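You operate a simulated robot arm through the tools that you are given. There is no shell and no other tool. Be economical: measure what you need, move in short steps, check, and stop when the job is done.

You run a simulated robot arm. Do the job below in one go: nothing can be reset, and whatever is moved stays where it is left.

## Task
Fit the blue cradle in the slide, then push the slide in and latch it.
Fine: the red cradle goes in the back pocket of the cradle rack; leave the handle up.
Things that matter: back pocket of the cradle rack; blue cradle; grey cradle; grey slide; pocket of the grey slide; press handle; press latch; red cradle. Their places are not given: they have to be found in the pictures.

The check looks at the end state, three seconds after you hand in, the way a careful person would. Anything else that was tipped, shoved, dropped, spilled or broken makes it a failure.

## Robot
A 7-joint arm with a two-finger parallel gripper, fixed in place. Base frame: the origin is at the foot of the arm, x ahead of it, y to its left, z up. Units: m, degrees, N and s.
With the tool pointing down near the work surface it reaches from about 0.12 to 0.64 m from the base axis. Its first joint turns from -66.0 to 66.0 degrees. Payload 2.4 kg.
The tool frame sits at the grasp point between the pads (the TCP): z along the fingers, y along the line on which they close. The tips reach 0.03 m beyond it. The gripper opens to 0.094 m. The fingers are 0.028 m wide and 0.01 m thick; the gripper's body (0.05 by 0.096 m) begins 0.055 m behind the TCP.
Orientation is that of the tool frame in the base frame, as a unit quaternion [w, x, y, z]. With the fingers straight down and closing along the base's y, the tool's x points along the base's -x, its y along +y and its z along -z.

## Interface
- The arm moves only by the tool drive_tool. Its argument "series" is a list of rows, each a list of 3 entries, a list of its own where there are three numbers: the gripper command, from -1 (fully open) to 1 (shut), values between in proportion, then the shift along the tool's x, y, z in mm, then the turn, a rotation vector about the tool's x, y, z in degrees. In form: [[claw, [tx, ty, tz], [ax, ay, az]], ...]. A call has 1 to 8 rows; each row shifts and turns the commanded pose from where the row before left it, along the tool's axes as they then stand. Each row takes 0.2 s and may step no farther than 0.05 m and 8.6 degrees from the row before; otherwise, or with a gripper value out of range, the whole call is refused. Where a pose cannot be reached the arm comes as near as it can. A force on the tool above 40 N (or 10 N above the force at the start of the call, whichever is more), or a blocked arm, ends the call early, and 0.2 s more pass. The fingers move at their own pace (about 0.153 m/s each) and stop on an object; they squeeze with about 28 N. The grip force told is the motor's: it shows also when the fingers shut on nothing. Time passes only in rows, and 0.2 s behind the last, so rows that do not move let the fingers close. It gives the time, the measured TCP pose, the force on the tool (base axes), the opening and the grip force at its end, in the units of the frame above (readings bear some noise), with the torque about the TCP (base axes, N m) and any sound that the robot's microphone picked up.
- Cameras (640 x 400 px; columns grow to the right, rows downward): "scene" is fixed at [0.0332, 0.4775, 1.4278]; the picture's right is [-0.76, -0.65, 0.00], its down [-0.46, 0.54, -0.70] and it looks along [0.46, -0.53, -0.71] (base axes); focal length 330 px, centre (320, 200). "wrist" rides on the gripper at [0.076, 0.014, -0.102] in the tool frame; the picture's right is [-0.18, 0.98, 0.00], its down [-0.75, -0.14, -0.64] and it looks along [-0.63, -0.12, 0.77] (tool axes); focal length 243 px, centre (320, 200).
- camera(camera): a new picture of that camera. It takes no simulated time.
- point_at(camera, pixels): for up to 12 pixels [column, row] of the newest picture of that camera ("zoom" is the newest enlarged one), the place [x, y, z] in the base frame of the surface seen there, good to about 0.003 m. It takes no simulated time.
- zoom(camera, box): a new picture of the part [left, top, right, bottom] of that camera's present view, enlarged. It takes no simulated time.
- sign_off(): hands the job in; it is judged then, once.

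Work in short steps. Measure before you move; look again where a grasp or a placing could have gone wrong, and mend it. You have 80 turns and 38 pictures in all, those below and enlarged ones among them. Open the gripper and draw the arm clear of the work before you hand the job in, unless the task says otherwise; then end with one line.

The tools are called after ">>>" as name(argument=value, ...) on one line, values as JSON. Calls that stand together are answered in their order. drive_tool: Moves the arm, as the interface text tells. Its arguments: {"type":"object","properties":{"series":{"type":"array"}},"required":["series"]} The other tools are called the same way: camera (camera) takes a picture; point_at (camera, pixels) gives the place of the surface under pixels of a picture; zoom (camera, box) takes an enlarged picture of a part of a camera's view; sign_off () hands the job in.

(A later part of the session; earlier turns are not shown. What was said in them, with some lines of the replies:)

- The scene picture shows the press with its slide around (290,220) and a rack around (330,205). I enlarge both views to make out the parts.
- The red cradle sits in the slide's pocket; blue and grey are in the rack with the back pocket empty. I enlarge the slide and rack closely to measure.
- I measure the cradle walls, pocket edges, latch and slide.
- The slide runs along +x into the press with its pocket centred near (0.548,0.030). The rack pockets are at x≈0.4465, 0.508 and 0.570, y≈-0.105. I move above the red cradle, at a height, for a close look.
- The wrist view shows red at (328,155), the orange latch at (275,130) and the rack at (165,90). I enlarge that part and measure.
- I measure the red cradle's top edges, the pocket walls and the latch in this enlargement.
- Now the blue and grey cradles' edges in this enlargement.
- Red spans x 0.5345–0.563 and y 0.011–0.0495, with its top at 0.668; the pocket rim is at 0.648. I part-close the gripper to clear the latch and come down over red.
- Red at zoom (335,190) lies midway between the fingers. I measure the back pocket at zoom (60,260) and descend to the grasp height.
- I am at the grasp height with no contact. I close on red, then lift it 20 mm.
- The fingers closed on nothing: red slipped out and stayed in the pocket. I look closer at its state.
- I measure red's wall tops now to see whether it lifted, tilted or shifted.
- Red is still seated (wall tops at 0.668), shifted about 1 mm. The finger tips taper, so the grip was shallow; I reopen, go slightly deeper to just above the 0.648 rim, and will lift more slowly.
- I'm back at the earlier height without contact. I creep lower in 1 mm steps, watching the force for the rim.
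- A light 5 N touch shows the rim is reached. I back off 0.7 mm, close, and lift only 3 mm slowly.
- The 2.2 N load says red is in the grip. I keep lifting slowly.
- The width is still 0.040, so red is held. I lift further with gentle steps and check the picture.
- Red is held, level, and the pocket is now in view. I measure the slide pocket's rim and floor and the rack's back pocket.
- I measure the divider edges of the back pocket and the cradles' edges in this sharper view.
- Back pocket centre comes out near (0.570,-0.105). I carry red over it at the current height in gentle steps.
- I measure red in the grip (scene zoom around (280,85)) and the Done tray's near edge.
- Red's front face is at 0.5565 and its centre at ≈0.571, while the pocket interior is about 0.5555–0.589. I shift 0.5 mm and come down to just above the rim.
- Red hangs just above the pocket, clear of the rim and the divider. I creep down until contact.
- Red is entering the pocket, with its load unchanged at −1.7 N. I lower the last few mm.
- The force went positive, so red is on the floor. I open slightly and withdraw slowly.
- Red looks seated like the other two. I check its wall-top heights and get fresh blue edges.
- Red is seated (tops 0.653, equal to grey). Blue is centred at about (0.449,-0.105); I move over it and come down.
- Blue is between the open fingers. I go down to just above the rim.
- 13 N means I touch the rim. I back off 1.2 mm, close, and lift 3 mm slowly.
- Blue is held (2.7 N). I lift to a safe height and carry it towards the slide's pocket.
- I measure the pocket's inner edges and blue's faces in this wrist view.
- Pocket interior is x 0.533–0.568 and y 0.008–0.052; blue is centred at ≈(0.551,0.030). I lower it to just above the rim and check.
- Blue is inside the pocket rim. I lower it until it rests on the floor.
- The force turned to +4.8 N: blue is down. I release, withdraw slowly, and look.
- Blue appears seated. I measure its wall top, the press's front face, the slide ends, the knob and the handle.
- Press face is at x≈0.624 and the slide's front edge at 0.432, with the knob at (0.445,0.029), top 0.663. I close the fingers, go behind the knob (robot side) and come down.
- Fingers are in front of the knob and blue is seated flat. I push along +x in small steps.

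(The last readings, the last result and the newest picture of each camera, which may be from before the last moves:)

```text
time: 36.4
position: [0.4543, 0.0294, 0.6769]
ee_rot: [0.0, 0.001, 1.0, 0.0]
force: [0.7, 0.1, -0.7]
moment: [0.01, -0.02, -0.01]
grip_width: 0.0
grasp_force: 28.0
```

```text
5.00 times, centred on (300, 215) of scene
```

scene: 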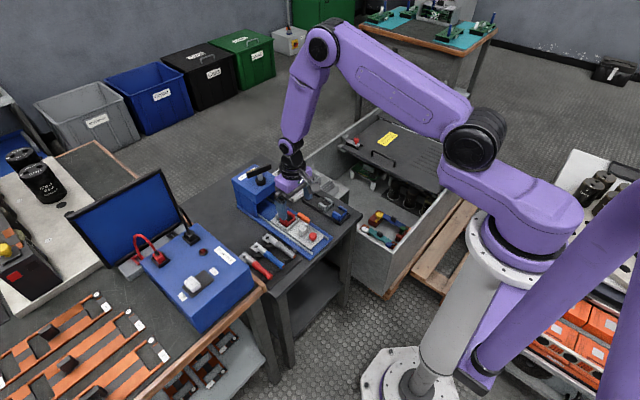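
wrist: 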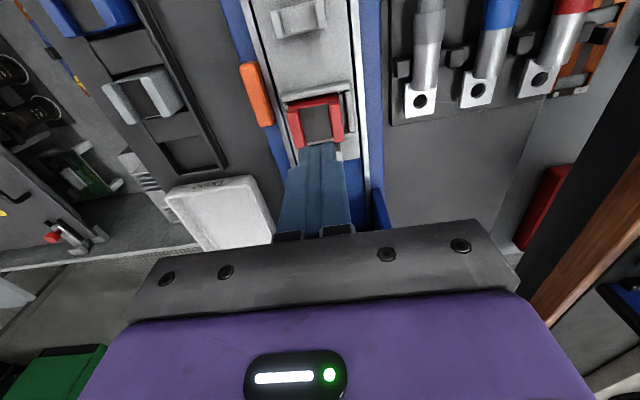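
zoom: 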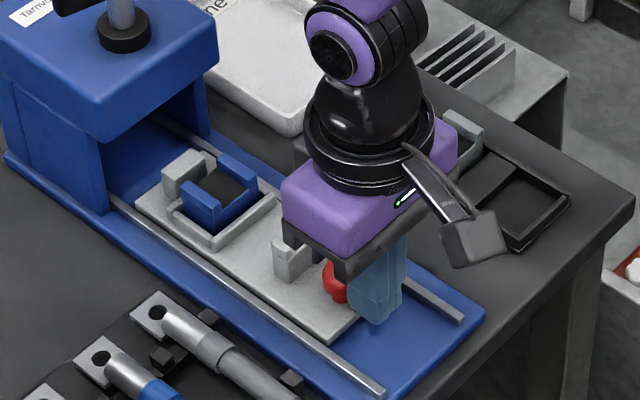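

The slide moves freely. I keep pushing steadily and watch for the stop.

>>> drive_tool(series=[[1, [-6, 0, 0], [0, 0, 0]], [1, [-6, 0, 0], [0, 0, 0]], [1, [-6, 0, 0], [0, 0, 0]], [1, [-6, 0, 0], [0, 0, 0]], [1, [-6, 0, 0], [0, 0, 0]], [1, [-6, 0, 0], [0, 0, 0]], [1, [-5, 0, 0], [0, 0, 0]], [1, [-5, 0, 0], [0, 0, 0]]])

>>> drive_tool(series=[[1, [-4, 0, 0], [0, 0, 0]], [1, [-4, 0, 0], [0, 0, 0]], [1, [-4, 0, 0], [0, 0, 0]], [1, [-4, 0, 0], [0, 0, 0]], [1, [-4, 0, 0], [0, 0, 0]]])

>>> zoom(camera="scene", box=[240, 165, 330, 255])

```text
time: 38.2
position: [0.4997, 0.0305, 0.6768]
ee_rot: [0.001, 0.0, 1.0, 0.0]
force: [0.5, -0.1, -0.4]
moment: [-0.01, 0.01, 0.01]
grip_width: 0.0
grasp_force: 29.0
```

```text
time: 39.4
position: [0.5182, 0.0313, 0.6763]
ee_rot: [0.001, 0.0, 1.0, 0.0]
force: [0.2, -0.3, -0.3]
moment: [0.01, -0.02, 0.01]
grip_width: 0.0
grasp_force: 27.9
```

```text
4.44 times, centred on (285, 210) of scene
```

zoom: 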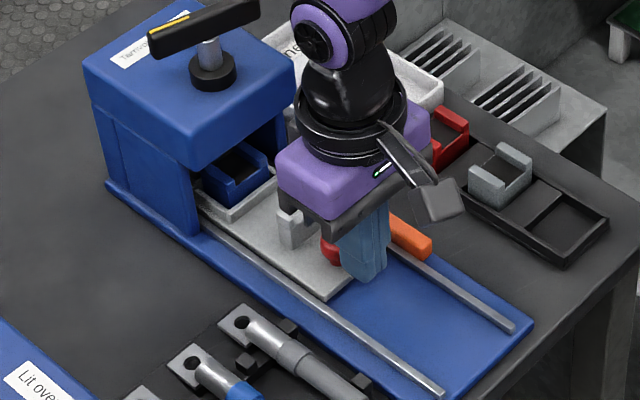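

The slide has travelled ~90 mm with no resistance. I continue in smaller steps until it stops.

>>> drive_tool(series=[[1, [-4, 0, 0], [0, 0, 0]], [1, [-4, 0, 0], [0, 0, 0]], [1, [-4, 0, 0], [0, 0, 0]], [1, [-3, 0, 0], [0, 0, 0]], [1, [-3, 0, 0], [0, 0, 0]], [1, [-2, 0, 0], [0, 0, 0]], [1, [-2, 0, 0], [0, 0, 0]]])

>>> zoom(camera="scene", box=[240, 165, 330, 255])

```text
time: 40.5
position: [0.525, 0.0311, 0.6739]
ee_rot: [-0.015, -0.001, 1.0, -0.001]
force: [-1.2, 0.2, 0.4]
moment: [-0.05, -0.01, -0.02]
grip_width: 0.0003
grasp_force: 28.7
stopped in row 5: the force on the tool passed its limit (the readings are from after the stop); the commanded pose is now the measured one
```

```text
4.44 times, centred on (285, 210) of scene
```

zoom: 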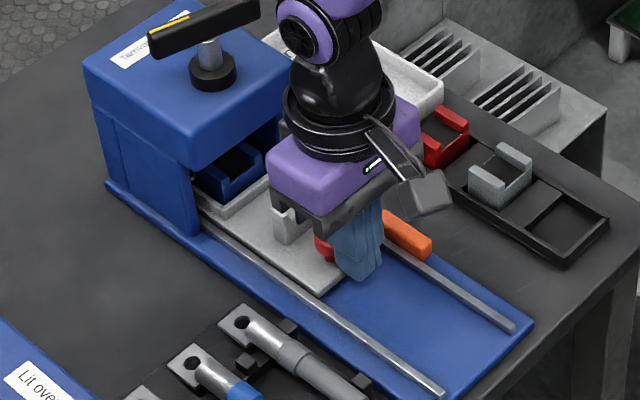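

A firm stop came at TCP x≈0.525 (slide travel ≈95 mm). I back off, undo the 1.7° tilt, raise, and look at the slide and latch.

>>> drive_tool(series=[[1, [8, 0, 0], [0, -1.7, 0]], [1, [20, 0, 0], [0, 0, 0]], [1, [20, 0, -20], [0, 0, 0]], [1, [15, 0, -40], [0, 0, 0]], [1, [0, 0, 0], [0, 0, 0]]])

>>> zoom(camera="scene", box=[250, 175, 330, 255])

>>> camera(camera="wrist")

```text
time: 41.7
position: [0.4629, 0.0294, 0.7359]
ee_rot: [0.001, 0.0, 1.0, -0.001]
force: [1.0, -0.4, -1.1]
moment: [0.0, 0.0, 0.01]
grip_width: 0.0
grasp_force: 28.1
```

```text
5.00 times, centred on (290, 215) of scene
```

zoom: 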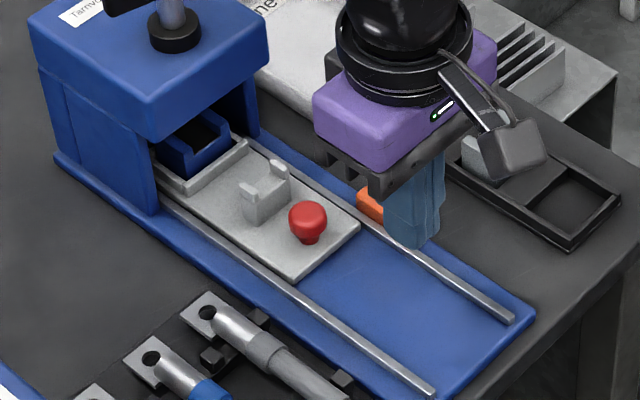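

```text
4 pictures are left
```

wrist: 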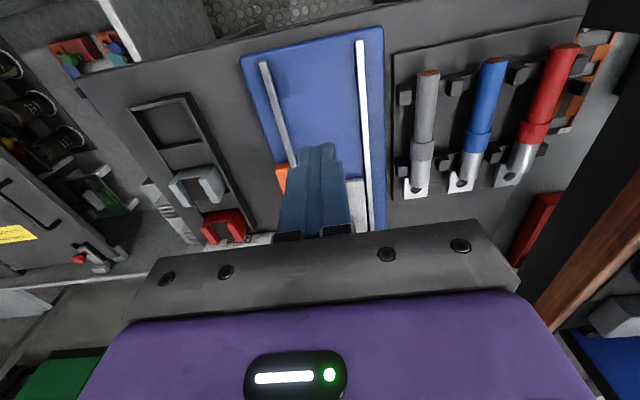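

Only 4 pictures remain, so I measure from these ones: slide front edge, knob, latch, blue.

>>> point_at(camera="zoom", pixels=[[297, 272], [355, 228], [325, 252], [308, 218], [372, 200], [362, 195], [378, 212], [358, 208], [200, 165], [165, 150], [245, 195], [280, 170]])

>>> point_at(camera="wrist", pixels=[[278, 166], [282, 175], [279, 186], [287, 166], [355, 182], [290, 162], [276, 180], [284, 188], [265, 66], [275, 160]])

```text
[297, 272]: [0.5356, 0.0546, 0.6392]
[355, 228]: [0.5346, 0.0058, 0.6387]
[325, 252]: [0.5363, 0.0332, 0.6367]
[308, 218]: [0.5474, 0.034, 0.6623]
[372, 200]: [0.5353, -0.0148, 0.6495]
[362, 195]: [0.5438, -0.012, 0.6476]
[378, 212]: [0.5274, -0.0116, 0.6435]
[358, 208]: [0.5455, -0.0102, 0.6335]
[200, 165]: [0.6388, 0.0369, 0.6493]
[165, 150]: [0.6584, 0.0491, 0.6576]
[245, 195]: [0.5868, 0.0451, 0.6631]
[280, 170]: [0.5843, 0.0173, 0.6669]
```

```text
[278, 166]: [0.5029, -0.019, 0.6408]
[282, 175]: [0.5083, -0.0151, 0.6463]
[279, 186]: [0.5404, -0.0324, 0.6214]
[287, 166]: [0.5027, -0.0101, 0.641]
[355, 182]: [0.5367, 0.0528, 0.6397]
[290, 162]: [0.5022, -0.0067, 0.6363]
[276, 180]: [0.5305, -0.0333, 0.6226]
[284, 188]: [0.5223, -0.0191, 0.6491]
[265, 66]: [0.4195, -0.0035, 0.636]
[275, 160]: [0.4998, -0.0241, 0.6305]
```

The slide's front is now at 0.535 (≈102 mm travel). To confirm it is fully in, I measure where the press head and handle post sit relative to the pocket, for free on the current pictures.

>>> point_at(camera="zoom", pixels=[[173, 42], [150, 95], [265, 48], [35, 20], [100, 8], [175, 10], [150, 130], [160, 200], [60, 160], [245, 110], [205, 125], [230, 150]])

```text
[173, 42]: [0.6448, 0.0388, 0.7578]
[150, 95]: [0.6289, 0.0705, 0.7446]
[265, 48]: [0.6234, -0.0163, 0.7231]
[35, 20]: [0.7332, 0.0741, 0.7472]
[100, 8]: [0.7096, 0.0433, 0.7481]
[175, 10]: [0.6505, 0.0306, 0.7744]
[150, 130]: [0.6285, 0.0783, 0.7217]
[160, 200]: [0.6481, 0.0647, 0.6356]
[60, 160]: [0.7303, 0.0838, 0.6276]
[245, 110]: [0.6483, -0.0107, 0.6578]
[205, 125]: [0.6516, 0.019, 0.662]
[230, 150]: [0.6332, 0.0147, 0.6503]
```

The post axis is about x 0.657 and the pocket is at about 0.652, so the slide is in or within a few mm. I go back behind the knob and press again in 1–2 mm steps to verify the hard stop.

>>> drive_tool(series=[[1, [0, 0, 40], [0, 0, 0]], [1, [0, 0, 20], [0, 0, 0]], [1, [-25, 0, 0], [0, 0, 0]], [1, [-25, 0, 0], [0, 0, 0]], [1, [-6, 0, 0], [0, 0, 0]], [1, [-3, 0, 0], [0, 0, 0]], [1, [0, 0, 0], [0, 0, 0]]])

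>>> drive_tool(series=[[1, [-2, 0, 0], [0, 0, 0]], [1, [-1, 0, 0], [0, 0, 0]], [1, [-1, 0, 0], [0, 0, 0]], [1, [0, 0, 0], [0, 0, 0]]])

```text
time: 43.3
position: [0.5211, 0.0303, 0.6748]
ee_rot: [0.001, 0.001, 1.0, -0.001]
force: [-0.1, -0.3, -0.6]
moment: [0.03, 0.0, 0.01]
grip_width: 0.0
grasp_force: 28.2
```

```text
time: 44.3
position: [0.5246, 0.0302, 0.6738]
ee_rot: [0.0, 0.0, 1.0, -0.001]
force: [-3.5, -2.3, 0.4]
moment: [-0.01, 0.08, 0.01]
grip_width: 0.0
grasp_force: 28.0
```

Contact with the knob at 0.5246. I press 1 mm at a time.

>>> drive_tool(series=[[1, [-1, 0, 0], [0, 0, 0]], [1, [0, 0, 0], [0, 0, 0]]])

>>> drive_tool(series=[[1, [-1, 0, 0], [0, 0, 0]], [1, [0, 0, 0], [0, 0, 0]]])

```text
time: 44.9
position: [0.5244, 0.0286, 0.6748]
ee_rot: [-0.001, 0.0, 1.0, -0.001]
force: [-14.3, -2.7, 4.6]
moment: [-0.05, 0.1, -0.02]
grip_width: 0.0
grasp_force: 27.9
```

```text
time: 45.5
position: [0.5249, 0.0293, 0.6751]
ee_rot: [-0.003, 0.0, 1.0, 0.0]
force: [-20.5, -2.6, 4.7]
moment: [-0.02, 0.16, -0.06]
grip_width: 0.0001
grasp_force: 27.8
```

The force climbs while the position holds: the slide is fully in against its stop. Now the latch (x 0.5025–0.5455, y −0.021…−0.009, top 0.648): I back off, rise, and come down on its −y side near its robot-side end.

>>> drive_tool(series=[[1, [15, 0, 0], [0, 0.3, 0]], [1, [0, 0, -40], [0, 0, 0]], [1, [0, 0, -20], [0, 0, 0]], [1, [5, -37, 0], [0, 0, 0]], [1, [5, -37, 0], [0, 0, 0]], [1, [0, 0, 30], [0, 0, 0]], [1, [0, 0, 27], [0, 0, 0]], [1, [0, 0, 3], [0, 0, 0]]])

```text
time: 47.3
position: [0.5052, -0.0432, 0.6748]
ee_rot: [-0.002, -0.001, 1.0, -0.001]
force: [0.6, 0.5, 1.1]
moment: [-0.01, -0.02, -0.05]
grip_width: 0.0
grasp_force: 28.2
```

I shift a little to the robot side, lower to z≈0.672 (tips 0.642, above the rail at 0.637) and advance in +y until contact.

>>> drive_tool(series=[[1, [6, 0, 3], [0, 0.2, 0]], [1, [0, 4, 0], [0, 0, 0]], [1, [0, 3, 0], [0, 0, 0]], [1, [0, 3, 0], [0, 0, 0]], [1, [0, 3, 0], [0, 0, 0]], [1, [0, 2, 0], [0, 0, 0]], [1, [0, 0, 0], [0, 0, 0]]])

>>> drive_tool(series=[[1, [0, 2, 0], [0, 0, 0]], [1, [0, 2, 0], [0, 0, 0]], [1, [0, 2, 0], [0, 0, 0]], [1, [0, 0, 0], [0, 0, 0]]])

>>> zoom(camera="scene", box=[270, 185, 330, 245])

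```text
time: 48.9
position: [0.4958, -0.0278, 0.6708]
ee_rot: [-0.004, 0.0, 1.0, 0.0]
force: [-2.5, -2.9, -2.3]
moment: [-0.1, 0.04, -0.03]
grip_width: 0.0
grasp_force: 27.9
```

```text
time: 49.9
position: [0.4967, -0.0227, 0.671]
ee_rot: [-0.004, 0.0, 1.0, -0.002]
force: [-1.9, -1.9, 3.4]
moment: [-0.03, 0.01, 0.0]
grip_width: 0.0
grasp_force: 28.1
```

```text
6.67 times, centred on (300, 215) of scene
```

zoom: 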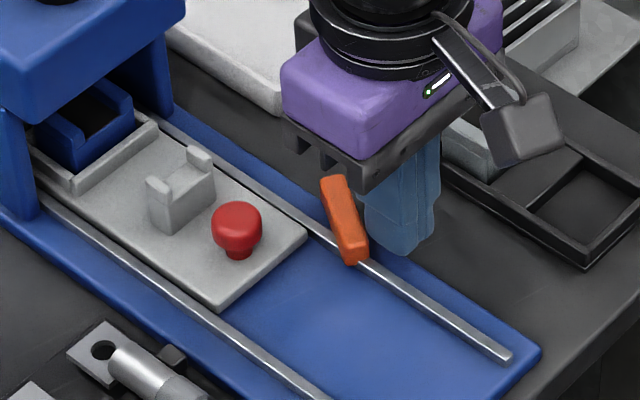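

The latch turns. I measure its ends to find the pivot.

>>> point_at(camera="zoom", pixels=[[325, 182], [342, 178], [345, 215], [345, 245], [362, 242], [352, 258], [303, 235], [372, 210]])

```text
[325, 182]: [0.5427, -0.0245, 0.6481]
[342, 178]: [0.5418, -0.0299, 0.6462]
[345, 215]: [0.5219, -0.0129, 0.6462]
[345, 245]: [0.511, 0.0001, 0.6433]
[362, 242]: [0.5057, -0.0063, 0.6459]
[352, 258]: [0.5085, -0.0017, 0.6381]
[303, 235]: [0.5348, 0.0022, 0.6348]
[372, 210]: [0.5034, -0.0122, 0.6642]
```

The pivot is at the bar's middle (≈0.524,−0.015), and the bar has turned ~35°. I keep sweeping its near half: +y first, then +x, to bring it across the slide's front.

>>> drive_tool(series=[[1, [0, 3, -1], [0, 0.3, 0]], [1, [0, 3, 0], [0, 0, 0]], [1, [0, 3, 0], [0, 0, 0]], [1, [0, 3, 0], [0, 0, 0]], [1, [0, 3, 0], [0, 0, 0]], [1, [0, 3, 0], [0, 0, 0]], [1, [0, 2, 0], [0, 0, 0]], [1, [0, 0, 0], [0, 0, 0]]])

>>> drive_tool(series=[[1, [-2, 0, 0], [0, 0, 0]], [1, [-2, 0, 0], [0, 0, 0]], [1, [-2, 0, 0], [0, 0, 0]], [1, [0, 0, 0], [0, 0, 0]]])

```text
time: 51.7
position: [0.498, -0.002, 0.6723]
ee_rot: [-0.007, 0.0, 1.0, 0.0]
force: [-0.4, 0.5, 0.9]
moment: [0.0, -0.01, -0.02]
grip_width: 0.0
grasp_force: 28.1
```

```text
time: 52.7
position: [0.5036, -0.005, 0.6723]
ee_rot: [-0.005, 0.001, 1.0, -0.001]
force: [-1.6, 0.9, -0.3]
moment: [-0.03, 0.04, 0.01]
grip_width: 0.0
grasp_force: 28.4
```

Only light force so far; the finger face is at x≈0.518, where the bar should be square. I look.

>>> zoom(camera="scene", box=[270, 185, 330, 245])

>>> point_at(camera="zoom", pixels=[[303, 235], [325, 225], [310, 250], [335, 235], [350, 210], [340, 200], [360, 195], [370, 205]])

```text
6.67 times, centred on (300, 215) of scene
```

zoom: 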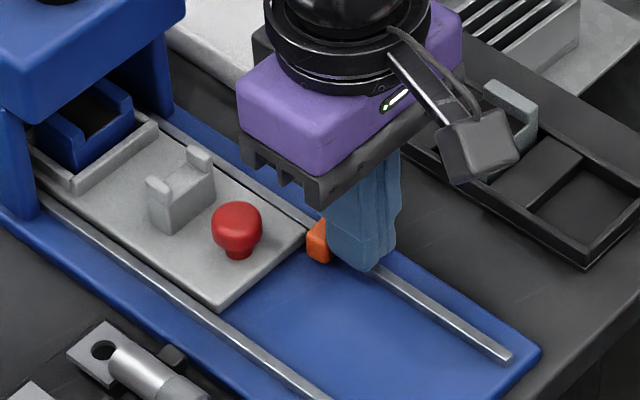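

```text
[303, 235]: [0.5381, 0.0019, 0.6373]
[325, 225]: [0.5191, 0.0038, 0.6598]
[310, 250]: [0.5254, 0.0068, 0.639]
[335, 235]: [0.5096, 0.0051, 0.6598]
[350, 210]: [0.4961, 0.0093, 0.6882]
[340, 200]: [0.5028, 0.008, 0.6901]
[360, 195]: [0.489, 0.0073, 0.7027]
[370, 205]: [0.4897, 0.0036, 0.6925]
```

The bar end is at (0.525,0.007), across the slide's front corner. I press 1–2 mm more to see if it meets a stop.

>>> drive_tool(series=[[1, [-1, 0, 0], [0, 0, 0]], [1, [0, 0, 0], [0, 0, 0]]])

>>> drive_tool(series=[[1, [-1, 0, 0], [0, 0, 0]], [1, [0, 0, 0], [0, 0, 0]]])

```text
time: 53.3
position: [0.5044, -0.004, 0.6725]
ee_rot: [-0.006, 0.001, 1.0, -0.001]
force: [-2.2, -1.3, -0.1]
moment: [-0.06, 0.09, 0.02]
grip_width: 0.0
grasp_force: 28.1
```

```text
time: 53.9
position: [0.5055, -0.0027, 0.6719]
ee_rot: [-0.005, 0.0, 1.0, -0.001]
force: [-2.6, -1.4, 0.6]
moment: [0.01, 0.05, 0.04]
grip_width: 0.0
grasp_force: 28.1
```

>>> drive_tool(series=[[1, [-1, 0, 0], [0, 0, 0]], [1, [0, 0, 0], [0, 0, 0]]])

```text
time: 54.5
position: [0.5065, -0.0026, 0.6727]
ee_rot: [-0.007, -0.001, 1.0, 0.0]
force: [-5.5, 0.7, 2.0]
moment: [0.04, 0.15, -0.01]
grip_width: 0.0
grasp_force: 27.7
```

Force is rising; one more small press to confirm the stop.

>>> drive_tool(series=[[1, [-1, 0, 0], [0, 0, 0]], [1, [0, 0, 0], [0, 0, 0]]])

```text
time: 55.1
position: [0.5053, -0.0036, 0.6722]
ee_rot: [-0.008, -0.002, 1.0, -0.001]
force: [-11.5, 3.7, 3.4]
moment: [0.13, 0.25, 0.0]
grip_width: 0.0
grasp_force: 28.1
```

The latch is at its stop (11.5 N, no further movement). I back off straight away from it, rise, draw clear and open, then check.

>>> drive_tool(series=[[1, [6, 0, 0], [0, -0.9, 0]], [1, [20, 0, 0], [0, 0, 0]], [1, [10, 0, -30], [0, 0, 0]], [1, [0, 0, -45], [0, 0, 0]], [1, [20, 0, -40], [0, 0, 0]], [-0.5, [40, -20, -15], [0, 0, 0]], [-1, [40, -20, 0], [0, 0, 0]], [-1, [0, -40, 0], [0, 0, 0]]])

>>> zoom(camera="scene", box=[240, 160, 340, 250])

>>> point_at(camera="zoom", pixels=[[320, 200], [280, 240], [340, 220], [360, 200]])

```text
time: 56.9
position: [0.3716, -0.0811, 0.8016]
ee_rot: [0.003, -0.001, 1.0, -0.001]
force: [0.2, -0.2, 1.1]
moment: [0.01, -0.02, 0.01]
grip_width: 0.094
grasp_force: 0.1
```

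```text
4.44 times, centred on (290, 205) of scene
```

zoom: 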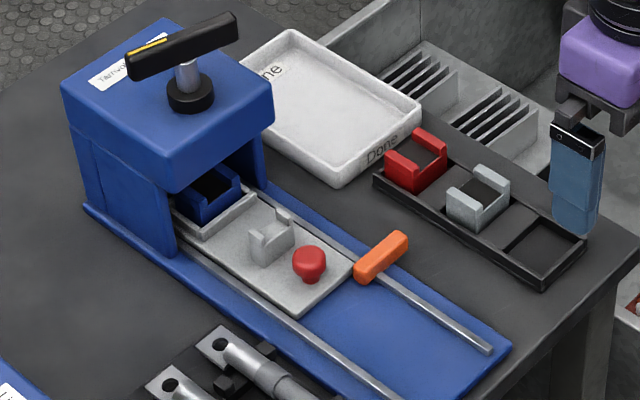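

```text
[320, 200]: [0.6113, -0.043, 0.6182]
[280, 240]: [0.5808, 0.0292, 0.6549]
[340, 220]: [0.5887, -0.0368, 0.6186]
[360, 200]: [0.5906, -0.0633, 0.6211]
```

The latch lies across the slide's front edge, the handle is up, and red and grey are in the rack. I check the slide's front and latch positions once more.

>>> point_at(camera="zoom", pixels=[[325, 290], [345, 272], [362, 272], [400, 240], [308, 255], [380, 255], [215, 190], [235, 180]])

```text
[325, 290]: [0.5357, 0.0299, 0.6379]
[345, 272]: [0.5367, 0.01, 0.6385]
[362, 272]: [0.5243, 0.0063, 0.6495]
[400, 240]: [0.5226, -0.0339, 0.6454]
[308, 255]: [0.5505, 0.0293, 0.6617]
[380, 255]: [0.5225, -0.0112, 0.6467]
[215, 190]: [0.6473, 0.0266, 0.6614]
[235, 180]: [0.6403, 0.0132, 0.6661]
```

The slide's front is at 0.536, still fully in. The latch is square across it, and the arm is clear with the gripper open, so I hand in.

>>> sign_off()

```text
The job is handed in.
```

The blue cradle is in the slide, and the slide is pushed in to its stop and latched; the red cradle is in the rack's back pocket, and the handle is still up.
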